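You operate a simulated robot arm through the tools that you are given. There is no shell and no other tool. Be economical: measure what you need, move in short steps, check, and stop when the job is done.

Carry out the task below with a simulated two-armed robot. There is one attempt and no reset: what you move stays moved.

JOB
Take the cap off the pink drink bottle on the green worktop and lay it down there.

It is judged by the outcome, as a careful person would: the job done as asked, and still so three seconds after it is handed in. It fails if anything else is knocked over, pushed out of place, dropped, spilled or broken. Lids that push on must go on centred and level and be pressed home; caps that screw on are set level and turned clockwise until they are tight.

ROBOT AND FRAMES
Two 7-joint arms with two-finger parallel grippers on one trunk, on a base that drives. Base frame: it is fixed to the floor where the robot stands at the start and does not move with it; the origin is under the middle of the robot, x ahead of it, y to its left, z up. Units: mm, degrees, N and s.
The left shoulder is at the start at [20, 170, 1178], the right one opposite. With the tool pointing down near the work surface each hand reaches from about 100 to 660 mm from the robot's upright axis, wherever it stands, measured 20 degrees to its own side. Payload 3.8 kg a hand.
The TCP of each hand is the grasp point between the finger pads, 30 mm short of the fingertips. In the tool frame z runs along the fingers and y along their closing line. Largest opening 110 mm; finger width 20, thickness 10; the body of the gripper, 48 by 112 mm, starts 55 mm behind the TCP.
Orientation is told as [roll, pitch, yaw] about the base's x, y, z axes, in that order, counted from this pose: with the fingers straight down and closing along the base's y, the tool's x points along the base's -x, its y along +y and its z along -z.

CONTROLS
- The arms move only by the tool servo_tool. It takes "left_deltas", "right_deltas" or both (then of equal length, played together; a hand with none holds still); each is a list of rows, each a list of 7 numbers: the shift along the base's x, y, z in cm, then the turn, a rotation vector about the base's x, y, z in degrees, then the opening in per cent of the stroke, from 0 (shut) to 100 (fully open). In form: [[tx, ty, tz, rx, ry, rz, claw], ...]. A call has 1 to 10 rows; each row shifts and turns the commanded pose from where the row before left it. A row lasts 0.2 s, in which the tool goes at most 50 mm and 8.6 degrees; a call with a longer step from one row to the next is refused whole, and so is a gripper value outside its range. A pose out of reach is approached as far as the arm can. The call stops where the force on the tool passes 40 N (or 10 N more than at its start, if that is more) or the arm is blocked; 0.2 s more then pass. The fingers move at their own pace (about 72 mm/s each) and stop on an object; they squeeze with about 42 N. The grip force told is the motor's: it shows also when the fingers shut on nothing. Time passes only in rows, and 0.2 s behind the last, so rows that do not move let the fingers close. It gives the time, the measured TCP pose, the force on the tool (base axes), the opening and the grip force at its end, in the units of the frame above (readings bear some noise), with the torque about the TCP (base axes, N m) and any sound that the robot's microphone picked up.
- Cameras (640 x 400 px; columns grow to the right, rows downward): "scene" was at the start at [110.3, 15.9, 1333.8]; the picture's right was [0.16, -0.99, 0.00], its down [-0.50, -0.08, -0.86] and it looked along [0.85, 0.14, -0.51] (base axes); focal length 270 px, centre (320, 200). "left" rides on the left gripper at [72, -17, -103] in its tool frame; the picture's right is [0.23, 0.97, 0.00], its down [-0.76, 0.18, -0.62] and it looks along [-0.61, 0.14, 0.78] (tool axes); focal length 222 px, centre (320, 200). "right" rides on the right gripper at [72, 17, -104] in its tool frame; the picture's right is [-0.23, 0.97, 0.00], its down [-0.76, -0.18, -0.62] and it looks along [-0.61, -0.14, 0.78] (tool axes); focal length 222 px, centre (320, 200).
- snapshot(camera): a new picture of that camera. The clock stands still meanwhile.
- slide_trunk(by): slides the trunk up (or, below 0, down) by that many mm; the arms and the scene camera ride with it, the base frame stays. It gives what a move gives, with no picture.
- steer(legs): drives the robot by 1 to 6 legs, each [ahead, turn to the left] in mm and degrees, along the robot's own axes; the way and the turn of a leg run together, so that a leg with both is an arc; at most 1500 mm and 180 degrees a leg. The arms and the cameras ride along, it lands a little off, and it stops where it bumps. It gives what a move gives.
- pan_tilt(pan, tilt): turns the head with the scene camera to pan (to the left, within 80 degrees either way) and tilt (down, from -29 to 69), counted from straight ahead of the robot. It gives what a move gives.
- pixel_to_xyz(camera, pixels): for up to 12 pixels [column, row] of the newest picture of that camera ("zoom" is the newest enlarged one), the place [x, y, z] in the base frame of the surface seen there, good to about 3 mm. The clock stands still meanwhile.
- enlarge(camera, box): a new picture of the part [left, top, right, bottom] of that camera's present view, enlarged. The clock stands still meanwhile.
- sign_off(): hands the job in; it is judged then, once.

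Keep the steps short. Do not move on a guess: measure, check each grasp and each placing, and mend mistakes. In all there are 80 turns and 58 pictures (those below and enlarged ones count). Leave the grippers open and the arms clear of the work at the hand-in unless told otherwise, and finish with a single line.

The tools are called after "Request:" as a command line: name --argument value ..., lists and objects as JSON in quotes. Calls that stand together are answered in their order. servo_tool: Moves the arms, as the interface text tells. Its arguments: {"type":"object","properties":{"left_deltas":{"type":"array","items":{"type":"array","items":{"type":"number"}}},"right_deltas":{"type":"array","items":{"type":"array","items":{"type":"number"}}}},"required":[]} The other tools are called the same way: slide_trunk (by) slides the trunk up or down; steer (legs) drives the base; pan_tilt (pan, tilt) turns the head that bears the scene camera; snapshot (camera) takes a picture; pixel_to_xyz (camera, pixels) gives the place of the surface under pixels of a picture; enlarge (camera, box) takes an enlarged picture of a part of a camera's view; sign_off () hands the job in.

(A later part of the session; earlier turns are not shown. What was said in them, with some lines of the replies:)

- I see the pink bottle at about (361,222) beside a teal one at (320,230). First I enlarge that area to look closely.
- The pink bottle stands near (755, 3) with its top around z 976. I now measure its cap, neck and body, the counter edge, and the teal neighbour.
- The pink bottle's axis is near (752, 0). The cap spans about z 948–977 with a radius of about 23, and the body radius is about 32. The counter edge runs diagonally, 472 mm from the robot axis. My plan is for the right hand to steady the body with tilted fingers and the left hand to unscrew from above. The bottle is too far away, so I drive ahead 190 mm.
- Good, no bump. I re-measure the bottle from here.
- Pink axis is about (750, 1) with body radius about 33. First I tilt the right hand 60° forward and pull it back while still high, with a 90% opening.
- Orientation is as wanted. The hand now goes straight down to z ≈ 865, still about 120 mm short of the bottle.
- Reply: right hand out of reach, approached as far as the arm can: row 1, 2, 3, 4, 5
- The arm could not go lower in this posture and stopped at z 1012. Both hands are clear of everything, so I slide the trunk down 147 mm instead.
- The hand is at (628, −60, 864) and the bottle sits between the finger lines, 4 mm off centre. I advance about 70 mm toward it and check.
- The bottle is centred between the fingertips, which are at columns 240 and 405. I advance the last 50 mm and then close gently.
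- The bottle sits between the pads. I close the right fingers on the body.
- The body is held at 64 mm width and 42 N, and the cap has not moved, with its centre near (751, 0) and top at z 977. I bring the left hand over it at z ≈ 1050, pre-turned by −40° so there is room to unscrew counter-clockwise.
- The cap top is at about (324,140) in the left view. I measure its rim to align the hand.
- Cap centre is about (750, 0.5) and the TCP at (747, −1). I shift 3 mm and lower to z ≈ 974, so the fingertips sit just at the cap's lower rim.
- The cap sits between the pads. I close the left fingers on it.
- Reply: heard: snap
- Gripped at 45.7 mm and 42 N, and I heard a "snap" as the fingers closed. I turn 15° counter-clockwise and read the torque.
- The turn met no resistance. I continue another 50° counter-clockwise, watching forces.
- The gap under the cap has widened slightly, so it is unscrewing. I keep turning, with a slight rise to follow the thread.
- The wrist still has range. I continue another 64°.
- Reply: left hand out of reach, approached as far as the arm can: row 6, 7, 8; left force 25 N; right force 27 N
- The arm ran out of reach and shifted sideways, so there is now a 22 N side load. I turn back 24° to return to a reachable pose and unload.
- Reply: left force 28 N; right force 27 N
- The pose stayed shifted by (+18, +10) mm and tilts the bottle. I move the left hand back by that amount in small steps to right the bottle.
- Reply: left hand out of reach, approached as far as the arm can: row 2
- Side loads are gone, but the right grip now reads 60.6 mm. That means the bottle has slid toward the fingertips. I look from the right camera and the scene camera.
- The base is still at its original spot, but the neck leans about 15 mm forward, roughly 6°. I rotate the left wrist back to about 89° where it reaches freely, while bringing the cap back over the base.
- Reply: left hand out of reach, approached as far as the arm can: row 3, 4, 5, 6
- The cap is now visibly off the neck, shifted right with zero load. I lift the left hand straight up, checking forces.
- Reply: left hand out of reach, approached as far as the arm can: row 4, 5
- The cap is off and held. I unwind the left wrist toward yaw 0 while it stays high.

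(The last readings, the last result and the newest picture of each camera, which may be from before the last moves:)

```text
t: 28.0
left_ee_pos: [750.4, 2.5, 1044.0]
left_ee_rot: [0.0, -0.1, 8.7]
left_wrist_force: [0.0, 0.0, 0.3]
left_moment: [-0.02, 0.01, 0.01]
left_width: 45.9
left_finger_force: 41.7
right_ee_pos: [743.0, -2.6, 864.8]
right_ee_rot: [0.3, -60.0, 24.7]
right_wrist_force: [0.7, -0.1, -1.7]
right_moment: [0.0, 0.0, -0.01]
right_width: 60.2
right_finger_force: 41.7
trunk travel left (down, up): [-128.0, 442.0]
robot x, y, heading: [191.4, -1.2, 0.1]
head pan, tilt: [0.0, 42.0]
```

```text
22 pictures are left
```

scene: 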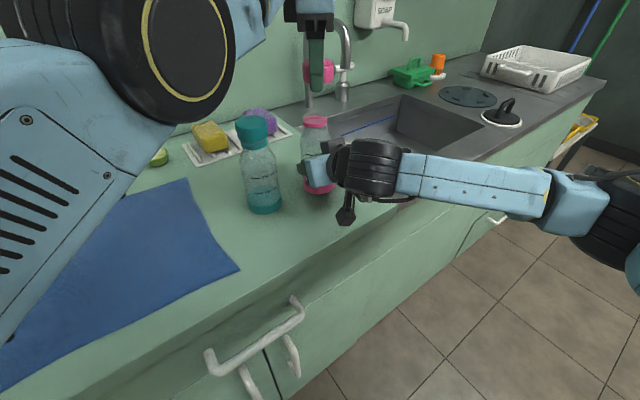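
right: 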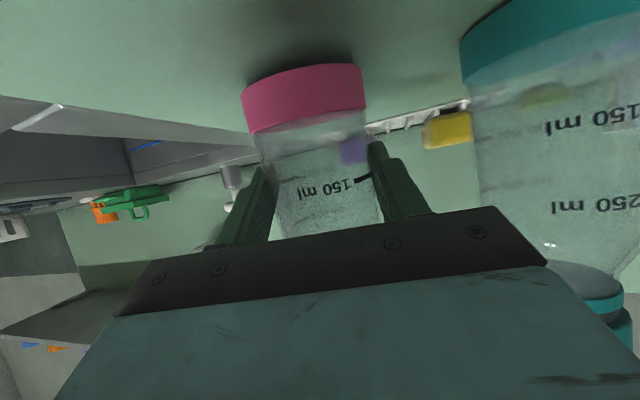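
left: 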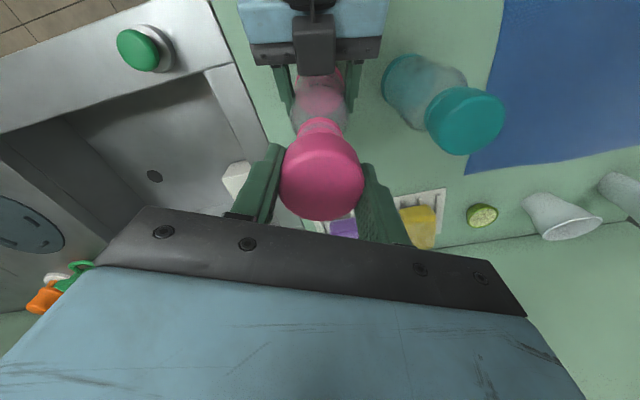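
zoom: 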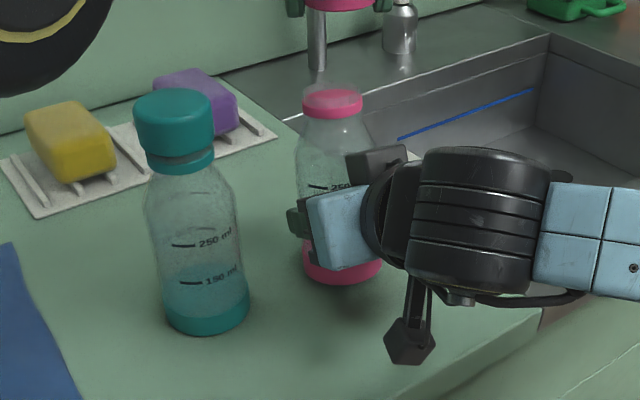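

Now I check the bottle's tilt before I let go of it, measuring the ring, shoulder and base.

Request:
pixel_to_xyz --camera "zoom" --pixels '[[332, 98], [307, 105], [332, 112], [359, 103], [310, 150], [325, 172], [310, 272], [342, 280], [342, 275], [370, 275], [335, 295], [330, 310]]'

Request:
enlarge --camera "scene" --box '[280, 105, 360, 205]'

```text
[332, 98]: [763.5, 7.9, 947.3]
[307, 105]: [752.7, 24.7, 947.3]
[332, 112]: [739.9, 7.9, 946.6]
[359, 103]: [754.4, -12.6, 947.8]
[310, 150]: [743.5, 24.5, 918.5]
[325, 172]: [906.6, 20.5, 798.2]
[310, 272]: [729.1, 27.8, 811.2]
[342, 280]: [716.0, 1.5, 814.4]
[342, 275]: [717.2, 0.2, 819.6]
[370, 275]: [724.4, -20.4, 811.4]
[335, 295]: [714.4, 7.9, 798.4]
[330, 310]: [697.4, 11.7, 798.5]
```

```text
4.00 times, centred on (320, 155) of scene
```

zoom: 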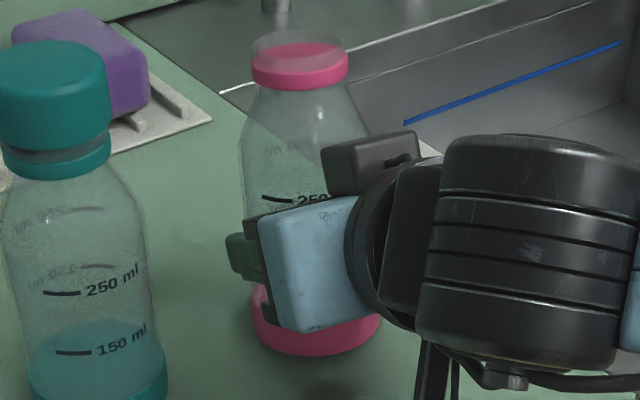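

The ring centre is about (756, 6) and the base centre about (748, 3), so the bottle leans forward about 3.5°. I tilt the right hand back by that much to set it upright.

Request:
servo_tool --right_deltas '[[0, 0, 0, 0.7, -1.6, 0, 48], [0, 0, 0, 0.7, -1.6, 0, 48], [0, 0, 0, 0, 0, 0, 48]]'

Request:
enlarge --camera "scene" --box '[280, 105, 360, 205]'

Request:
pixel_to_xyz --camera "zoom" --pixels '[[254, 70], [346, 70], [299, 85], [256, 320], [315, 350], [315, 345], [380, 325], [315, 358], [299, 40], [299, 58]]'

```text
t: 28.8
left_ee_pos: [750.4, 3.4, 1044.7]
left_ee_rot: [0.0, 0.0, 9.0]
left_wrist_force: [-0.7, -0.3, 0.2]
left_moment: [0.04, 0.01, 0.01]
left_width: 45.8
left_finger_force: 42.0
right_ee_pos: [743.8, -2.4, 863.6]
right_ee_rot: [0.1, -63.5, 24.8]
right_wrist_force: [0.8, 0.2, -0.9]
right_moment: [-0.03, 0.02, 0.01]
right_width: 60.1
right_finger_force: 41.9
trunk travel left (down, up): [-128.0, 442.0]
robot x, y, heading: [192.6, -1.3, -0.1]
head pan, tilt: [0.0, 42.0]
```

```text
4.00 times, centred on (320, 155) of scene
```

zoom: 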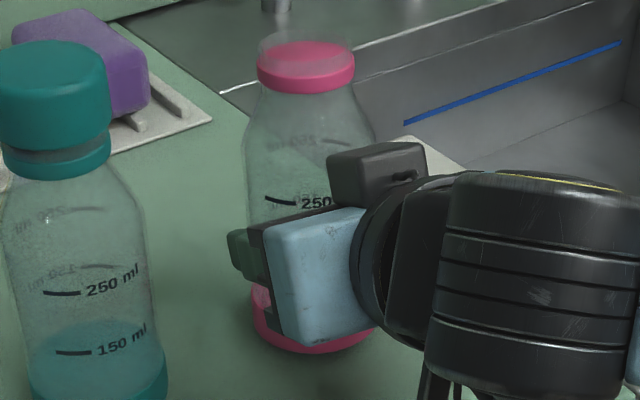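

```text
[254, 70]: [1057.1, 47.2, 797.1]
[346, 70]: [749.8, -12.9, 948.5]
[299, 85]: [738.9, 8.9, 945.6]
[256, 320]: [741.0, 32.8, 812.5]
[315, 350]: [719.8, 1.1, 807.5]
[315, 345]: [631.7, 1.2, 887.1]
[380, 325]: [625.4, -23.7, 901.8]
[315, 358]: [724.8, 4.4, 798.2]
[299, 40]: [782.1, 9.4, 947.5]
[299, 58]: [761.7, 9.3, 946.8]
```

Still about 2° of lean remains, and the base seems a few mm off the table. I correct 2° more, then lower in 1 mm steps while watching the force.

Request:
servo_tool --right_deltas '[[0, 0, 0, 0.9, -1.9, 0, 48], [0, 0, -0.1, 0, 0, 0, 48], [0, 0, -0.1, 0, 0, 0, 48], [0, 0, 0, 0, 0, 0, 48]]'

Request:
enlarge --camera "scene" --box '[280, 105, 360, 205]'

Request:
pixel_to_xyz --camera "zoom" --pixels '[[302, 85], [307, 85], [308, 345], [308, 349], [308, 352], [308, 355], [308, 360], [262, 330], [265, 70], [346, 70]]'

```text
t: 29.8
left_ee_pos: [751.8, 2.2, 1044.7]
left_ee_rot: [0.0, 0.0, 8.9]
left_wrist_force: [0.0, 0.6, 0.6]
left_moment: [0.02, 0.01, 0.0]
left_width: 45.9
left_finger_force: 41.8
right_ee_pos: [744.2, -3.0, 865.5]
right_ee_rot: [0.1, -63.5, 24.9]
right_wrist_force: [-0.6, 0.5, -0.1]
right_moment: [0.0, 0.03, 0.0]
right_width: 60.3
right_finger_force: 41.7
trunk travel left (down, up): [-128.0, 442.0]
robot x, y, heading: [193.8, 1.1, -0.1]
head pan, tilt: [0.0, 42.0]
```

```text
4.00 times, centred on (320, 155) of scene
```

zoom: 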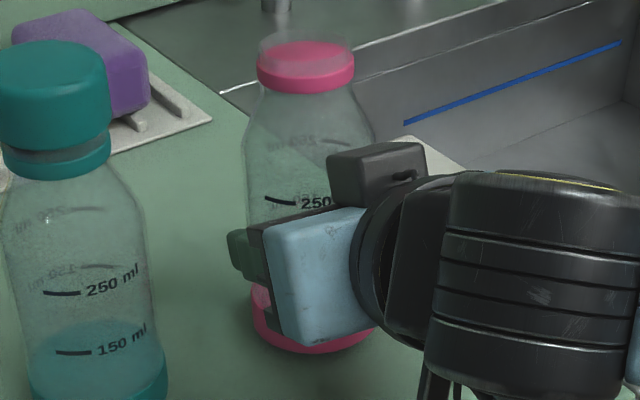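

```text
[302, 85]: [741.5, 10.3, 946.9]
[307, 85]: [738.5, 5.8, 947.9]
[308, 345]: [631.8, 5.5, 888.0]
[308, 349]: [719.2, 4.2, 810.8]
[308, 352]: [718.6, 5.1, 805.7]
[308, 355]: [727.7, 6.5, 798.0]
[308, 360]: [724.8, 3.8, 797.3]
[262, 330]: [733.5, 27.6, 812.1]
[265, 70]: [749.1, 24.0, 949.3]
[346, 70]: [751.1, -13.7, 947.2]
```

The right arm did not follow these small moves because it is at its reach limit. I lower with the trunk instead, 3 mm first.

Request:
slide_trunk --by -3

Request:
servo_tool --right_deltas '[[0, 0, 0, 0, 0, 0, 48]]'

```text
t: 30.3
left_ee_pos: [751.7, 2.0, 1042.9]
left_ee_rot: [0.0, 0.0, 8.8]
left_wrist_force: [0.5, -0.6, 0.1]
left_moment: [-0.04, 0.0, -0.01]
left_width: 45.5
left_finger_force: 42.4
right_ee_pos: [744.5, -4.0, 862.5]
right_ee_rot: [0.1, -63.5, 24.8]
right_wrist_force: [0.2, 1.3, 0.0]
right_moment: [0.01, -0.02, 0.02]
right_width: 60.5
right_finger_force: 41.8
trunk travel left (down, up): [-125.0, 445.0]
robot x, y, heading: [192.5, -2.2, 0.1]
head pan, tilt: [0.0, 42.0]
```

```text
t: 30.7
left_ee_pos: [752.7, 2.6, 1040.5]
left_ee_rot: [0.0, 0.0, 8.9]
left_wrist_force: [0.1, -0.6, -1.0]
left_moment: [0.0, 0.01, 0.04]
left_width: 45.6
left_finger_force: 42.3
right_ee_pos: [743.2, -2.2, 861.4]
right_ee_rot: [0.1, -63.6, 24.8]
right_wrist_force: [0.9, -0.6, 0.9]
right_moment: [0.02, -0.07, 0.03]
right_width: 60.3
right_finger_force: 41.9
trunk travel left (down, up): [-125.0, 445.0]
robot x, y, heading: [188.9, 0.8, -0.2]
head pan, tilt: [0.0, 42.0]
```

Request:
slide_trunk --by -2

Request:
servo_tool --right_deltas '[[0, 0, 0, 0, 0, 0, 48]]'

Request:
enlarge --camera "scene" --box '[280, 105, 360, 205]'

Request:
pixel_to_xyz --camera "zoom" --pixels '[[302, 85], [307, 85], [308, 345], [308, 349], [308, 352], [308, 355], [308, 360], [262, 330], [265, 70], [346, 70]]'

```text
t: 31.2
left_ee_pos: [750.2, 2.9, 1039.6]
left_ee_rot: [0.0, -0.1, 8.9]
left_wrist_force: [0.3, -0.5, 0.0]
left_moment: [-0.01, -0.02, 0.04]
left_width: 45.8
left_finger_force: 41.9
right_ee_pos: [743.4, -3.6, 861.6]
right_ee_rot: [0.2, -63.8, 24.9]
right_wrist_force: [0.0, -0.5, 8.2]
right_moment: [0.1, -0.28, -0.01]
right_width: 60.3
right_finger_force: 41.2
trunk travel left (down, up): [-123.0, 447.0]
robot x, y, heading: [193.3, -0.9, 0.1]
head pan, tilt: [0.0, 42.0]
```

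```text
t: 31.6
left_ee_pos: [751.2, 2.1, 1039.4]
left_ee_rot: [0.1, 0.0, 8.9]
left_wrist_force: [-0.1, 0.9, -0.1]
left_moment: [-0.01, 0.03, 0.0]
left_width: 45.8
left_finger_force: 41.7
right_ee_pos: [743.8, -3.7, 861.7]
right_ee_rot: [0.1, -63.6, 24.8]
right_wrist_force: [1.3, -0.8, 10.6]
right_moment: [0.16, -0.5, -0.01]
right_width: 60.2
right_finger_force: 41.8
trunk travel left (down, up): [-123.0, 447.0]
robot x, y, heading: [192.0, -0.7, -0.4]
head pan, tilt: [0.0, 42.0]
```

```text
4.00 times, centred on (320, 155) of scene
```

zoom: 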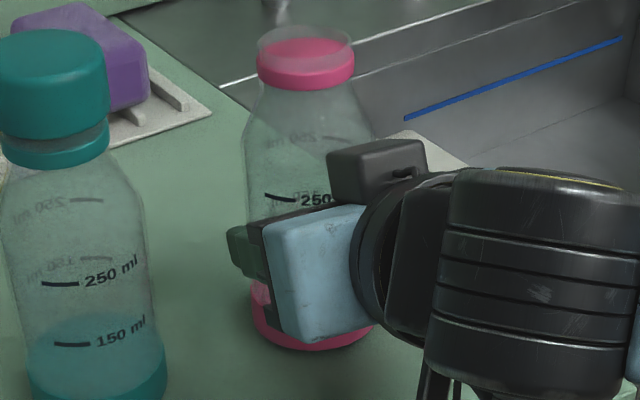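

```text
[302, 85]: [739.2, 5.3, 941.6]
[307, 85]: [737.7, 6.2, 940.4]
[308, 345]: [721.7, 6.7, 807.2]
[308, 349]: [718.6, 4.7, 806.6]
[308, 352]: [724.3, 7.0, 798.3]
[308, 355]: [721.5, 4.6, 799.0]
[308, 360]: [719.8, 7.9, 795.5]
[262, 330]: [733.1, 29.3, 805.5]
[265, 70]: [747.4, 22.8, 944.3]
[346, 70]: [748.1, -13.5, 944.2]
```

The base is now in contact, with about 10 N upward on the hand and under 2° of lean. I release slowly so it settles.

Request:
servo_tool --right_deltas '[[0, 0, 0, 0, 0, 0, 55], [0, 0, 0, 0, 0, 0, 56], [0, 0, 0, 0, 0, 0, 57], [0, 0, 0, 0, 0, 0, 59], [0, 0, 0, 0, 0, 0, 64], [0, 0, 0, 0, 0, 0, 72], [0, 0, 0, 0, 0, 0, 82], [0, 0, 0, 0, 0, 0, 82]]'

Request:
enlarge --camera "scene" --box '[260, 105, 380, 205]'

Request:
snapshot --camera "right"

```text
t: 33.5
left_ee_pos: [751.1, 2.7, 1039.0]
left_ee_rot: [0.0, 0.0, 9.0]
left_wrist_force: [-0.1, 1.0, -0.7]
left_moment: [0.0, 0.0, -0.01]
left_width: 45.8
left_finger_force: 42.0
right_ee_pos: [743.5, -3.1, 860.1]
right_ee_rot: [0.2, -63.5, 24.8]
right_wrist_force: [0.7, -1.1, 0.0]
right_moment: [0.0, -0.02, 0.0]
right_width: 89.9
right_finger_force: 0.1
trunk travel left (down, up): [-123.0, 447.0]
robot x, y, heading: [192.9, 0.1, -0.2]
head pan, tilt: [0.0, 42.0]
```

```text
4.00 times, centred on (320, 155) of scene
```

zoom: 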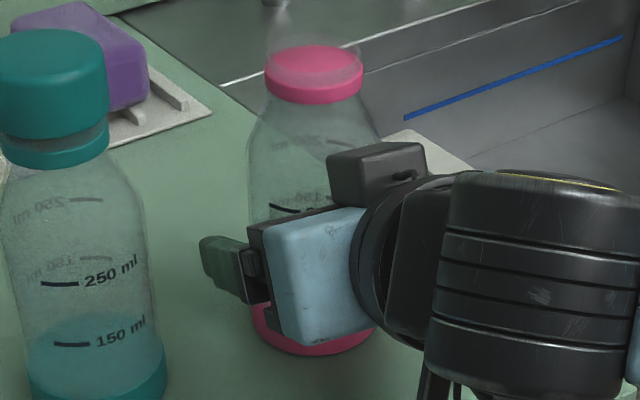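

```text
16 pictures are left
```

right: 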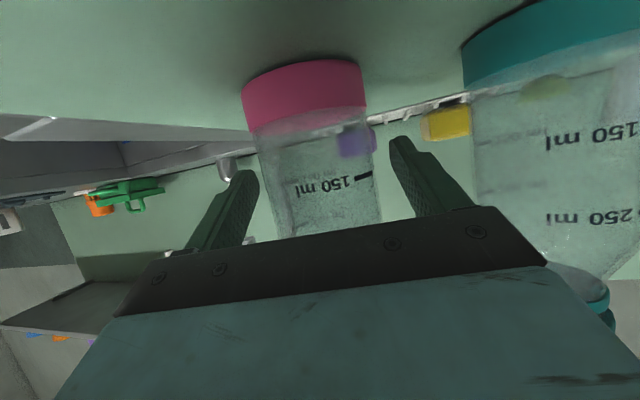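

The bottle stands upright and free between the open fingers. I back the right hand straight out, then off to the right and up.

Request:
servo_tool --right_deltas '[[-1.4, -0.65, 0, 0, 0, 0, 82], [-2.3, -1.07, 0, 0, 0, 0, 82], [-2.3, -1.07, 0, 0, 0, 0, 82], [-2.3, -1.07, 0, 0, 0, 0, 82], [-2.3, -1.07, 0, 0, 0, 0, 82], [-1, -3, 0.5, 0, 0, 0, 82], [-1, -4, 1, 0, 0, 0, 82], [-1, -4, 1, 0, 0, 0, 82], [0, -4, 1, 0, 0, 0, 82]]'

Request:
snapshot --camera "scene"

Request:
pixel_to_xyz --camera "scene" --pixels '[[318, 193], [318, 185], [322, 125], [310, 122], [333, 122], [265, 205], [252, 125], [320, 225], [290, 225], [270, 240]]'

```text
t: 35.5
left_ee_pos: [751.9, 2.0, 1040.3]
left_ee_rot: [0.0, -0.1, 9.0]
left_wrist_force: [0.3, -0.1, -0.1]
left_moment: [0.0, 0.02, 0.02]
left_width: 45.9
left_finger_force: 42.2
right_ee_pos: [642.3, -218.5, 895.5]
right_ee_rot: [0.3, -63.3, 24.8]
right_wrist_force: [-0.1, -0.2, 0.3]
right_moment: [-0.01, -0.02, 0.02]
right_width: 90.3
right_finger_force: 0.0
right hand out of reach, approached as far as the arm can: row 3, 4, 5
trunk travel left (down, up): [-123.0, 447.0]
robot x, y, heading: [190.1, -0.3, -0.0]
head pan, tilt: [0.0, 42.0]
```

```text
15 pictures are left
```

scene: 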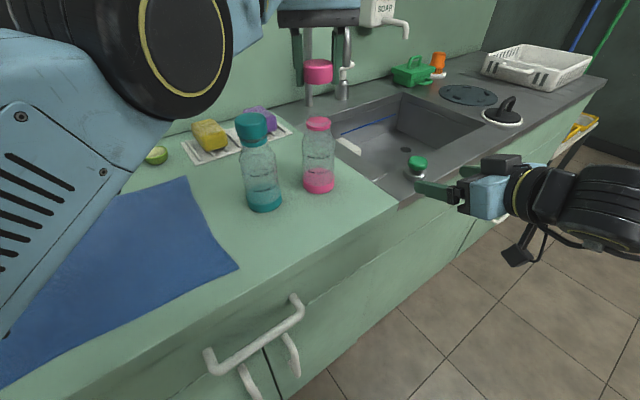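

```text
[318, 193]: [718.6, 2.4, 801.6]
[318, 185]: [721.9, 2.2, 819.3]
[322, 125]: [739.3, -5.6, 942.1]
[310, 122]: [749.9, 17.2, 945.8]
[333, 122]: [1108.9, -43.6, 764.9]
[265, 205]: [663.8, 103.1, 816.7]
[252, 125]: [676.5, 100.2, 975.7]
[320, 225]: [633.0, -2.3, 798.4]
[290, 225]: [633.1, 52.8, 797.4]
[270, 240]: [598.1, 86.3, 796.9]
```

The pink bottle stands upright at its spot and the teal one is unmoved. The worktop is free around (648, 3). I move the left hand, still high, above there and square it up.

Request:
servo_tool --left_deltas '[[-1.7, 0, 0, 0, 0, -3, 30], [-1.7, 0, 0, 0, 0, -3, 30], [-1.7, 0, 0, 0, 0, -3, 30], [-1.7, 0, 0, 0, 0, 0, 30], [-1.7, 0, 0, 0, 0, 0, 30], [-1.7, 0, 0, 0, 0, 0, 30]]'

Request:
snapshot --camera "left"

```text
t: 36.9
left_ee_pos: [729.4, -9.0, 1073.8]
left_ee_rot: [0.0, 0.1, -0.2]
left_wrist_force: [0.1, 0.1, -0.3]
left_moment: [-0.02, 0.03, -0.03]
left_width: 45.8
left_finger_force: 41.9
left hand out of reach, approached as far as the arm can: row 1, 2, 3, 4, 5, 6
right_ee_pos: [643.2, -216.7, 897.3]
right_ee_rot: [0.1, -63.6, 24.7]
right_wrist_force: [0.6, -0.2, -0.7]
right_moment: [0.03, 0.02, -0.03]
right_width: 90.2
right_finger_force: 0.0
trunk travel left (down, up): [-123.0, 447.0]
robot x, y, heading: [192.2, 0.8, -0.0]
head pan, tilt: [0.0, 42.0]
```

```text
14 pictures are left
```

left: 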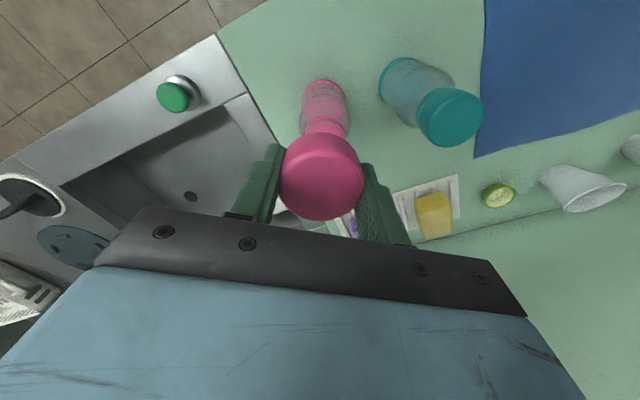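

The left arm can't fold further with the trunk this low. I raise the trunk back by 152 mm; both hands simply rise clear.

Request:
slide_trunk --by 152

Request:
servo_tool --left_deltas '[[-1.3, 0.2, -2, 0, 0, 0, 30], [-1.3, 0.2, -2, 0, 0, 0, 30], [-1.3, 0.2, -2, 0, 0, 0, 30], [-1.3, 0.2, -2, 0, 0, 0, 30], [-1.3, 0.2, -2, 0, 0, 0, 30], [-1.3, 0.2, -2, 0, 0, 0, 30]]'

Request:
snapshot --camera "scene"

```text
t: 38.6
left_ee_pos: [729.4, -10.0, 1224.8]
left_ee_rot: [0.0, 0.0, -0.1]
left_wrist_force: [0.3, -1.4, -0.9]
left_moment: [-0.02, -0.01, 0.0]
left_width: 45.8
left_finger_force: 41.7
right_ee_pos: [643.5, -218.4, 1048.5]
right_ee_rot: [0.1, -63.5, 24.8]
right_wrist_force: [0.1, 0.0, -0.8]
right_moment: [0.03, 0.01, -0.01]
right_width: 90.1
right_finger_force: 0.0
trunk travel left (down, up): [-275.0, 295.0]
robot x, y, heading: [190.9, -0.2, -0.3]
head pan, tilt: [0.0, 42.0]
```

```text
t: 40.0
left_ee_pos: [758.3, -14.2, 1144.8]
left_ee_rot: [0.0, 0.0, -0.1]
left_wrist_force: [0.3, 0.3, -1.1]
left_moment: [-0.02, 0.0, -0.04]
left_width: 46.0
left_finger_force: 42.1
left hand out of reach, approached as far as the arm can: row 1, 2, 3, 4, 5, 6
right_ee_pos: [642.5, -218.8, 1048.6]
right_ee_rot: [0.0, -63.5, 24.8]
right_wrist_force: [-0.3, -0.3, 0.5]
right_moment: [-0.03, 0.03, 0.0]
right_width: 90.1
right_finger_force: 0.0
trunk travel left (down, up): [-275.0, 295.0]
robot x, y, heading: [193.3, -1.4, -0.2]
head pan, tilt: [0.0, 42.0]
```

```text
13 pictures are left
```

scene: 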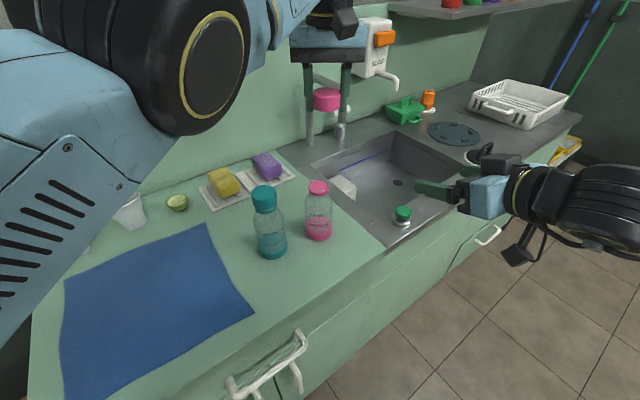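

The left elbow is in an awkward posture after the long turn. I try moving outward to its own side (+y), well above everything, to unfold it.

Request:
servo_tool --left_deltas '[[0, 2.5, 1, 0, 0, 0, 30], [0, 2.5, 1, 0, 0, 0, 30], [0, 2.5, 1, 0, 0, 0, 30], [0, 2.5, 0, 0, 0, 0, 30], [0, 2.5, 0, 0, 0, 0, 30], [0, 2.5, 0, 0, 0, 0, 30], [0, 2.5, 0, 0, 0, 0, 30], [0, 2.5, 0, 0, 0, 0, 30]]'

Request:
servo_tool --left_deltas '[[-2, 0, 0, 0, 0, 0, 30], [-2, 0, 0, 0, 0, 0, 30], [-2, 0, 0, 0, 0, 0, 30], [-2, 0, 0, 0, 0, 0, 30], [-2, 0, 0, 0, 0, 0, 30], [-2, 0, 0, 0, 0, 0, 30]]'

```text
t: 41.8
left_ee_pos: [796.9, 176.9, 1191.1]
left_ee_rot: [0.0, 0.1, -0.1]
left_wrist_force: [-0.7, -0.5, 0.9]
left_moment: [-0.02, 0.01, 0.0]
left_width: 45.9
left_finger_force: 41.4
left hand out of reach, approached as far as the arm can: row 1, 2, 3, 4, 5, 6, 7, 8
right_ee_pos: [643.0, -218.0, 1048.4]
right_ee_rot: [0.1, -63.4, 24.9]
right_wrist_force: [-0.5, -0.2, 0.3]
right_moment: [-0.03, 0.02, 0.01]
right_width: 90.3
right_finger_force: 0.0
trunk travel left (down, up): [-275.0, 295.0]
robot x, y, heading: [189.7, 5.0, -0.1]
head pan, tilt: [0.0, 42.0]
```

```text
t: 43.2
left_ee_pos: [787.3, 169.3, 1210.2]
left_ee_rot: [0.1, 0.2, -0.1]
left_wrist_force: [1.4, -0.1, -0.2]
left_moment: [0.01, -0.03, 0.02]
left_width: 46.0
left_finger_force: 42.1
left hand out of reach, approached as far as the arm can: row 1, 2, 3, 4, 5, 6
right_ee_pos: [643.3, -218.0, 1049.4]
right_ee_rot: [0.1, -63.4, 24.8]
right_wrist_force: [0.7, 0.0, -0.3]
right_moment: [-0.01, -0.02, 0.01]
right_width: 90.5
right_finger_force: 0.1
trunk travel left (down, up): [-275.0, 295.0]
robot x, y, heading: [194.0, 1.4, 0.1]
head pan, tilt: [0.0, 42.0]
```

The arm has a minimum-distance limit in this posture, with the hand stuck about 600 mm ahead of the robot. Both hands are high and clear, so I back the base 140 mm; the placing spot then falls within reach.

Request:
steer --legs '[[-140, 0]]'

Request:
servo_tool --left_deltas '[[0.8, -2, 0, 0, 0, 0, 30], [0.4, -2, -1, 0, 0, 0, 30], [0, -2, -1, 0, 0, 0, 30], [0, -2, -1, 0, 0, 0, 30], [0, -2, -1, 0, 0, 0, 30], [0, -2, -1, 0, 0, 0, 30], [0, -2, -1, 0, 0, 0, 30], [0, -2, -1, 0, 0, 0, 30]]'

Request:
snapshot --camera "scene"

```text
t: 44.5
left_ee_pos: [648.5, 171.3, 1209.4]
left_ee_rot: [0.0, 0.0, -0.1]
left_wrist_force: [-0.1, -0.3, -0.1]
left_moment: [0.0, -0.03, -0.02]
left_width: 45.8
left_finger_force: 42.3
right_ee_pos: [504.9, -216.9, 1048.6]
right_ee_rot: [0.1, -63.5, 24.9]
right_wrist_force: [-0.8, 0.1, -0.9]
right_moment: [-0.02, 0.01, -0.02]
right_width: 90.2
right_finger_force: 0.0
trunk travel left (down, up): [-275.0, 295.0]
robot x, y, heading: [52.7, -1.3, -0.0]
head pan, tilt: [0.0, 42.0]
```

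```text
t: 46.3
left_ee_pos: [638.2, 21.8, 1133.6]
left_ee_rot: [0.0, 0.1, 0.1]
left_wrist_force: [0.3, 0.2, -0.4]
left_moment: [0.02, 0.01, 0.02]
left_width: 45.8
left_finger_force: 42.4
left hand out of reach, approached as far as the arm can: row 1, 2, 6, 7, 8
right_ee_pos: [505.1, -218.7, 1048.5]
right_ee_rot: [0.2, -63.4, 24.8]
right_wrist_force: [-0.8, 0.1, -0.6]
right_moment: [0.0, -0.01, 0.01]
right_width: 90.6
right_finger_force: 0.1
trunk travel left (down, up): [-275.0, 295.0]
robot x, y, heading: [50.0, -2.6, -0.3]
head pan, tilt: [0.0, 42.0]
```

```text
12 pictures are left
```

scene: 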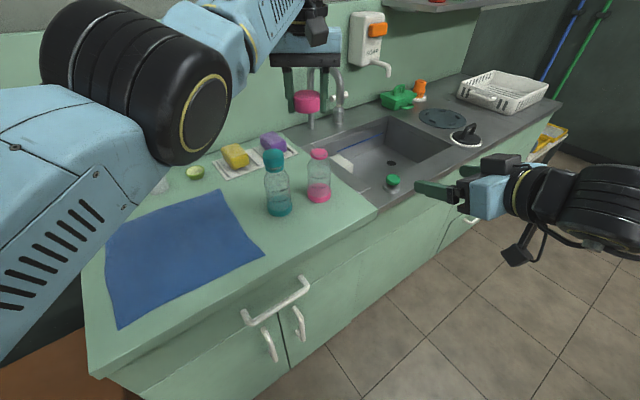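

Now at (638, 22, 1134), in front of the two bottles. I shift to (650, 6) and descend partway.

Request:
servo_tool --left_deltas '[[0.6, -0.8, -1, 0, 0, 0, 30], [0.6, -0.8, -3, 0, 0, 0, 30], [0, 0, -4, 0, 0, 0, 30], [0, 0, -4, 0, 0, 0, 30], [0, 0, -4, 0, 0, 0, 30]]'

Request:
snapshot --camera "scene"

```text
t: 47.5
left_ee_pos: [645.6, 12.0, 970.3]
left_ee_rot: [0.1, 0.1, -0.1]
left_wrist_force: [-0.2, -0.4, -1.0]
left_moment: [0.01, 0.0, -0.02]
left_width: 45.7
left_finger_force: 41.7
left hand out of reach, approached as far as the arm can: row 1
right_ee_pos: [505.2, -218.0, 1047.7]
right_ee_rot: [0.0, -63.5, 24.9]
right_wrist_force: [-0.1, -0.3, -0.9]
right_moment: [0.0, 0.02, -0.04]
right_width: 90.4
right_finger_force: 0.1
trunk travel left (down, up): [-275.0, 295.0]
robot x, y, heading: [54.7, 0.8, -0.1]
head pan, tilt: [0.0, 42.0]
```

```text
11 pictures are left
```

scene: 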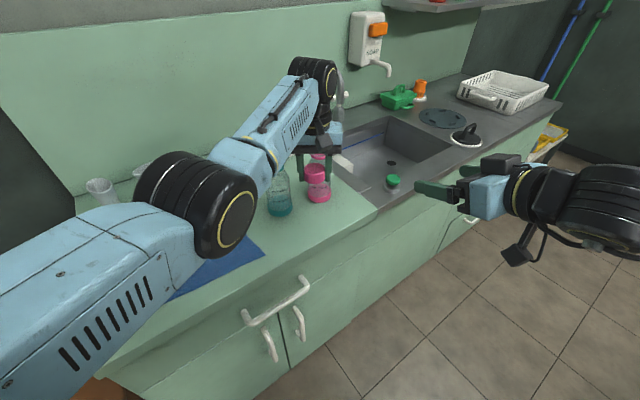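

I measure how low the left elbow and forearm are before going further.

Request:
pixel_to_xyz --camera "scene" --pixels '[[230, 225], [215, 255], [180, 165], [250, 160], [275, 165], [300, 100], [180, 290], [318, 172], [318, 160], [280, 200]]'

Request:
snapshot --camera "left"

```text
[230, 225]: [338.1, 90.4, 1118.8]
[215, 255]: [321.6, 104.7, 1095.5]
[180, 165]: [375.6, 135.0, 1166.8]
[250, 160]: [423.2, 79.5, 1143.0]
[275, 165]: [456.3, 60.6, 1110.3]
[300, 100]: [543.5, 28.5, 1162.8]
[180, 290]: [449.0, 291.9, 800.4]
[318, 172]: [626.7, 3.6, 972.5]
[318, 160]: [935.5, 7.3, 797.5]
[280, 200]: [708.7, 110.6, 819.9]
```

```text
10 pictures are left
```

left: 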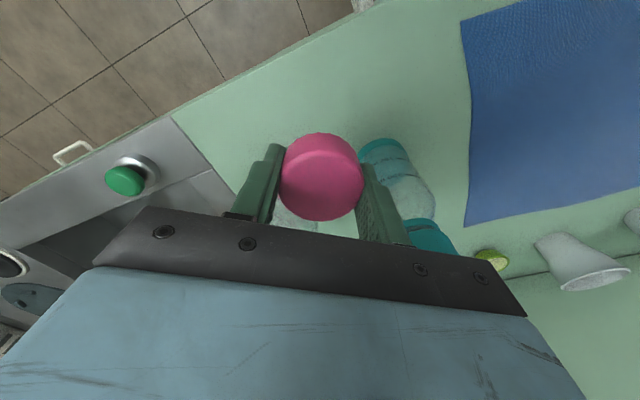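

All arm links are above z 1095 and clear. I descend to z ≈ 840.

Request:
servo_tool --left_deltas '[[0.2, -0.8, -3.2, 0, 0, 0, 30], [0, 0, -3.2, 0, 0, 0, 30], [0, 0, -3.2, 0, 0, 0, 30], [0, 0, -3.2, 0, 0, 0, 30], [0, 0, 0, 0, 0, 0, 30]]'

Request:
enlarge --camera "scene" --box '[250, 130, 390, 230]'

```text
t: 48.7
left_ee_pos: [633.1, 7.6, 844.8]
left_ee_rot: [0.0, 0.1, -0.1]
left_wrist_force: [0.1, -0.4, -0.5]
left_moment: [-0.01, -0.01, -0.02]
left_width: 45.8
left_finger_force: 41.9
left hand out of reach, approached as far as the arm can: row 3, 4
right_ee_pos: [507.2, -218.7, 1048.7]
right_ee_rot: [0.1, -63.5, 24.9]
right_wrist_force: [0.0, 0.3, 0.9]
right_moment: [-0.06, 0.0, -0.01]
right_width: 90.2
right_finger_force: 0.1
trunk travel left (down, up): [-275.0, 295.0]
robot x, y, heading: [52.0, -1.2, -0.0]
head pan, tilt: [0.0, 42.0]
```

```text
4.00 times, centred on (320, 180) of scene
```

zoom: 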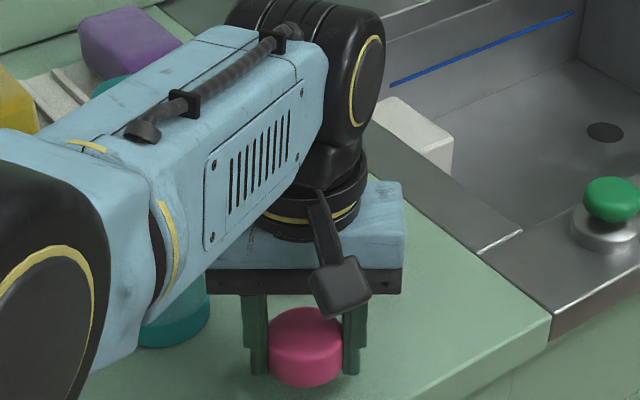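

The hand is 844 high but slid back to x 633, at maximum reach. I drive 18 mm ahead for more margin from the edge, then lower with the trunk by 10 mm.

Request:
steer --legs '[[18, 0]]'

Request:
slide_trunk --by -10

Request:
enlarge --camera "scene" --box '[250, 130, 390, 230]'

```text
t: 49.5
left_ee_pos: [652.8, 8.2, 844.1]
left_ee_rot: [0.0, 0.1, 0.0]
left_wrist_force: [-0.3, -0.8, 0.0]
left_moment: [-0.01, 0.01, -0.01]
left_width: 45.8
left_finger_force: 41.7
right_ee_pos: [526.2, -217.2, 1047.9]
right_ee_rot: [0.2, -63.4, 24.8]
right_wrist_force: [-0.1, 0.1, -0.3]
right_moment: [0.0, 0.0, 0.0]
right_width: 90.1
right_finger_force: 0.1
trunk travel left (down, up): [-275.0, 295.0]
robot x, y, heading: [72.5, -2.7, -0.3]
head pan, tilt: [0.0, 42.0]
```

```text
t: 50.1
left_ee_pos: [651.6, 7.5, 834.9]
left_ee_rot: [0.0, 0.1, 0.0]
left_wrist_force: [-0.5, 0.5, -0.4]
left_moment: [0.02, -0.02, 0.0]
left_width: 45.9
left_finger_force: 41.5
right_ee_pos: [523.9, -216.5, 1038.8]
right_ee_rot: [0.1, -63.5, 24.9]
right_wrist_force: [0.5, 0.4, -1.0]
right_moment: [-0.03, 0.01, 0.0]
right_width: 90.3
right_finger_force: 0.0
trunk travel left (down, up): [-265.0, 305.0]
robot x, y, heading: [70.3, 7.0, -0.1]
head pan, tilt: [0.0, 42.0]
```

```text
4.00 times, centred on (320, 180) of scene
```

zoom: 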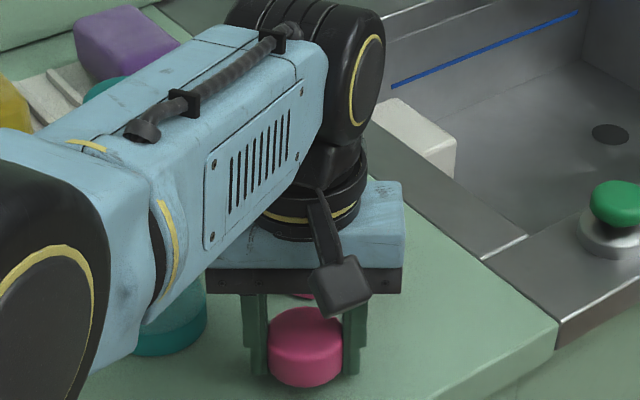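

I measure the cap's bottom edge and the table right in front of it.

Request:
pixel_to_xyz --camera "zoom" --pixels '[[305, 320], [305, 345], [305, 375], [305, 383], [305, 392], [257, 372], [350, 372]]'

Request:
slide_trunk --by -3

```text
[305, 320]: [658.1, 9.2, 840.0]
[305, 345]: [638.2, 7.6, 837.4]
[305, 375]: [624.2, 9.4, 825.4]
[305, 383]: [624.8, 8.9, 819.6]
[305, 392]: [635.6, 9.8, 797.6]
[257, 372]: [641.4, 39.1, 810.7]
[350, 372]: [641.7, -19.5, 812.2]
```

```text
t: 50.6
left_ee_pos: [651.6, 8.0, 832.1]
left_ee_rot: [0.0, 0.1, 0.0]
left_wrist_force: [0.0, -0.5, -0.6]
left_moment: [0.01, 0.02, 0.01]
left_width: 45.9
left_finger_force: 42.1
right_ee_pos: [524.1, -218.0, 1035.3]
right_ee_rot: [0.1, -63.5, 25.0]
right_wrist_force: [0.0, 0.0, 0.6]
right_moment: [0.0, -0.01, -0.02]
right_width: 90.0
right_finger_force: 0.1
trunk travel left (down, up): [-262.0, 308.0]
robot x, y, heading: [73.4, -0.1, -0.0]
head pan, tilt: [0.0, 42.0]
```

The fingertips are about 3 mm above the table, with the cap just higher between them. I lower the last bit to a light touch.

Request:
slide_trunk --by -3

Request:
servo_tool --left_deltas '[[0, 0, 0, 0, 0, 0, 30]]'

```text
t: 51.1
left_ee_pos: [650.8, 9.6, 830.5]
left_ee_rot: [-0.1, -0.1, 0.0]
left_wrist_force: [-1.1, 0.8, 6.5]
left_moment: [0.06, 0.03, -0.01]
left_width: 45.6
left_finger_force: 42.4
right_ee_pos: [524.1, -217.9, 1031.9]
right_ee_rot: [0.1, -63.5, 24.9]
right_wrist_force: [0.0, -0.6, 0.2]
right_moment: [-0.01, 0.0, 0.01]
right_width: 90.4
right_finger_force: 0.0
trunk travel left (down, up): [-259.0, 311.0]
robot x, y, heading: [74.0, -0.2, -0.3]
head pan, tilt: [0.0, 42.0]
```

```text
t: 51.5
left_ee_pos: [652.1, 7.6, 830.4]
left_ee_rot: [-0.1, 0.0, 0.0]
left_wrist_force: [-0.1, 0.6, 4.8]
left_moment: [0.12, 0.06, 0.03]
left_width: 45.5
left_finger_force: 41.7
right_ee_pos: [523.6, -217.3, 1032.5]
right_ee_rot: [0.1, -63.6, 24.8]
right_wrist_force: [-0.6, 0.1, -0.1]
right_moment: [0.03, -0.01, -0.04]
right_width: 90.4
right_finger_force: 0.3
trunk travel left (down, up): [-259.0, 311.0]
robot x, y, heading: [70.0, 6.3, 0.0]
head pan, tilt: [0.0, 42.0]
```

Light contact, about 5 N. I open slowly so the cap settles flat.

Request:
servo_tool --left_deltas '[[0, 0, 0, 0, 0, 0, 41], [0, 0, 0, 0, 0, 0, 42], [0, 0, 0, 0, 0, 0, 43], [0, 0, 0, 0, 0, 0, 45], [0, 0, 0, 0, 0, 0, 50], [0, 0, 0, 0, 0, 0, 58], [0, 0, 0, 0, 0, 0, 64], [0, 0, 0, 0, 0, 0, 64]]'

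Request:
enlarge --camera "scene" --box '[250, 130, 390, 230]'

```text
t: 53.3
left_ee_pos: [650.2, 6.8, 829.4]
left_ee_rot: [-0.1, 0.0, -0.1]
left_wrist_force: [-1.0, 5.0, 12.4]
left_moment: [0.62, 0.11, -0.05]
left_width: 72.9
left_finger_force: 2.6
right_ee_pos: [523.3, -218.2, 1033.1]
right_ee_rot: [0.2, -63.5, 24.9]
right_wrist_force: [-0.6, -0.5, 0.3]
right_moment: [0.03, 0.0, 0.03]
right_width: 90.5
right_finger_force: 0.1
trunk travel left (down, up): [-259.0, 311.0]
robot x, y, heading: [69.8, 2.5, 0.1]
head pan, tilt: [0.0, 42.0]
```

```text
4.00 times, centred on (320, 180) of scene
```

zoom: 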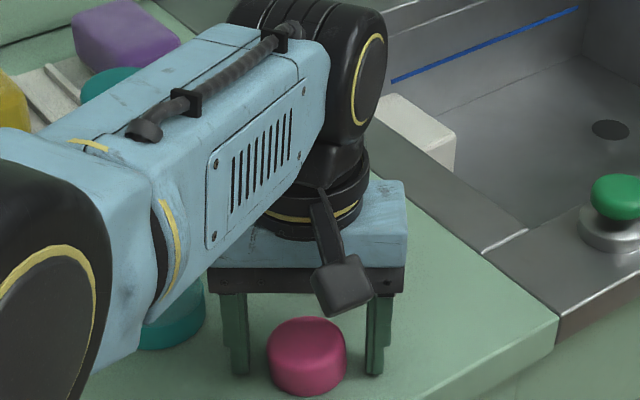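

The cap lies flat on the worktop. I lift the left hand straight up with the trunk by 200 mm, then back the robot off and open both grippers.

Request:
slide_trunk --by 200

Request:
steer --legs '[[-150, 0]]'

Request:
servo_tool --left_deltas '[[0, 0, 0, 0, 0, 0, 100], [0, 0, 0, 0, 0, 0, 100], [0, 0, 0, 0, 0, 0, 100]]' --right_deltas '[[0, 0, 0, 0, 0, 0, 100], [0, 0, 0, 0, 0, 0, 100], [0, 0, 0, 0, 0, 0, 100]]'

Request:
snapshot --camera "scene"

```text
t: 55.5
left_ee_pos: [651.0, 7.5, 1028.2]
left_ee_rot: [0.0, 0.1, 0.0]
left_wrist_force: [0.2, 0.5, -0.6]
left_moment: [0.0, 0.03, 0.03]
left_width: 70.4
left_finger_force: 0.0
right_ee_pos: [523.4, -217.9, 1231.6]
right_ee_rot: [0.1, -63.4, 24.9]
right_wrist_force: [0.0, -0.4, 0.9]
right_moment: [0.03, 0.02, 0.01]
right_width: 90.3
right_finger_force: 0.0
trunk travel left (down, up): [-459.0, 111.0]
robot x, y, heading: [72.7, -0.6, -0.1]
head pan, tilt: [0.0, 42.0]
```

```text
t: 56.9
left_ee_pos: [501.6, 9.7, 1029.4]
left_ee_rot: [0.0, 0.0, 0.0]
left_wrist_force: [-0.4, -0.3, 0.2]
left_moment: [0.01, -0.03, -0.02]
left_width: 70.6
left_finger_force: 0.1
right_ee_pos: [374.5, -217.9, 1232.2]
right_ee_rot: [0.2, -63.5, 24.8]
right_wrist_force: [-0.5, -0.9, -0.1]
right_moment: [-0.03, -0.02, 0.0]
right_width: 90.3
right_finger_force: 0.1
trunk travel left (down, up): [-459.0, 111.0]
robot x, y, heading: [-77.3, -0.2, -0.2]
head pan, tilt: [0.0, 42.0]
```

```text
t: 57.7
left_ee_pos: [502.5, 7.9, 1030.2]
left_ee_rot: [0.0, 0.1, -0.1]
left_wrist_force: [0.2, 0.4, 0.7]
left_moment: [-0.01, -0.03, 0.04]
left_width: 110.0
left_finger_force: 0.1
right_ee_pos: [374.8, -217.5, 1231.2]
right_ee_rot: [0.1, -63.5, 24.9]
right_wrist_force: [0.6, 0.6, 0.1]
right_moment: [-0.01, 0.02, -0.01]
right_width: 110.0
right_finger_force: 0.0
trunk travel left (down, up): [-459.0, 111.0]
robot x, y, heading: [-73.2, -2.4, -0.1]
head pan, tilt: [0.0, 42.0]
```

```text
6 pictures are left
```

scene: 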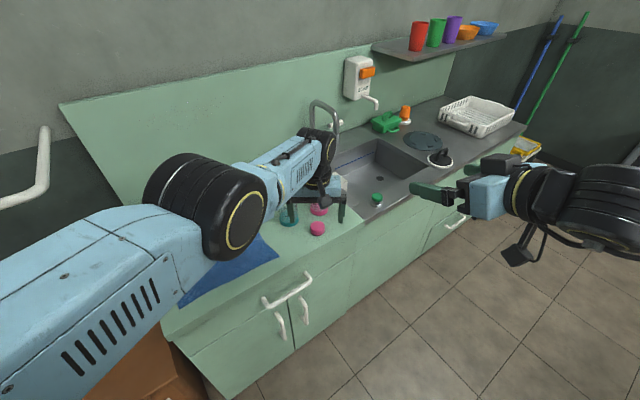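

The left arm hides the bottles in this view. I check with the left hand's camera.

Request:
snapshot --camera "left"

Request:
enlarge --camera "scene" --box '[260, 160, 400, 250]'

```text
5 pictures are left
```

left: 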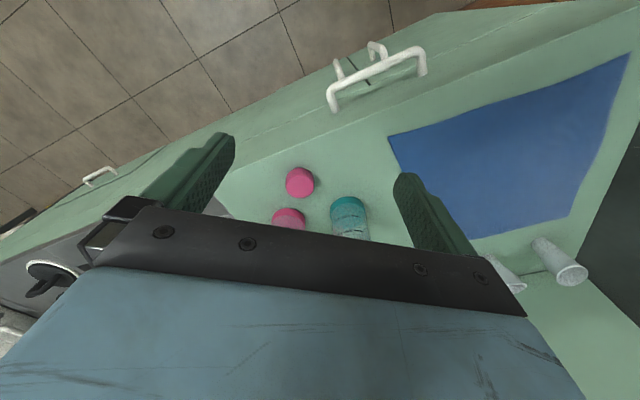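

```text
4.44 times, centred on (330, 205) of scene
```

zoom: 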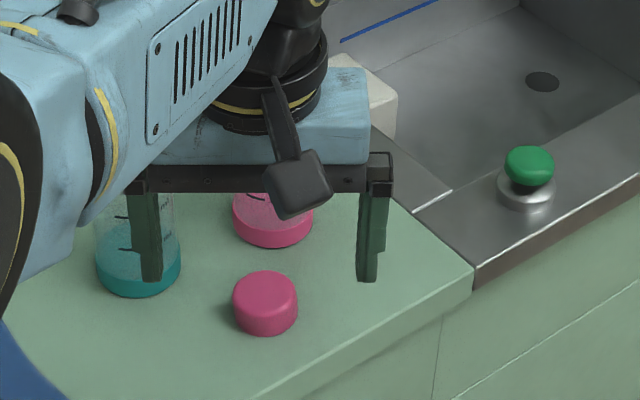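

The cap lies flat on the green worktop, both bottles stand upright, and both grippers are open and clear. I hand the job in.

Request:
sign_off

```text
The job is handed in.
```

The pink bottle's cap is off and lying flat on the green worktop in front of the bottle, which is standing upright about where it was.
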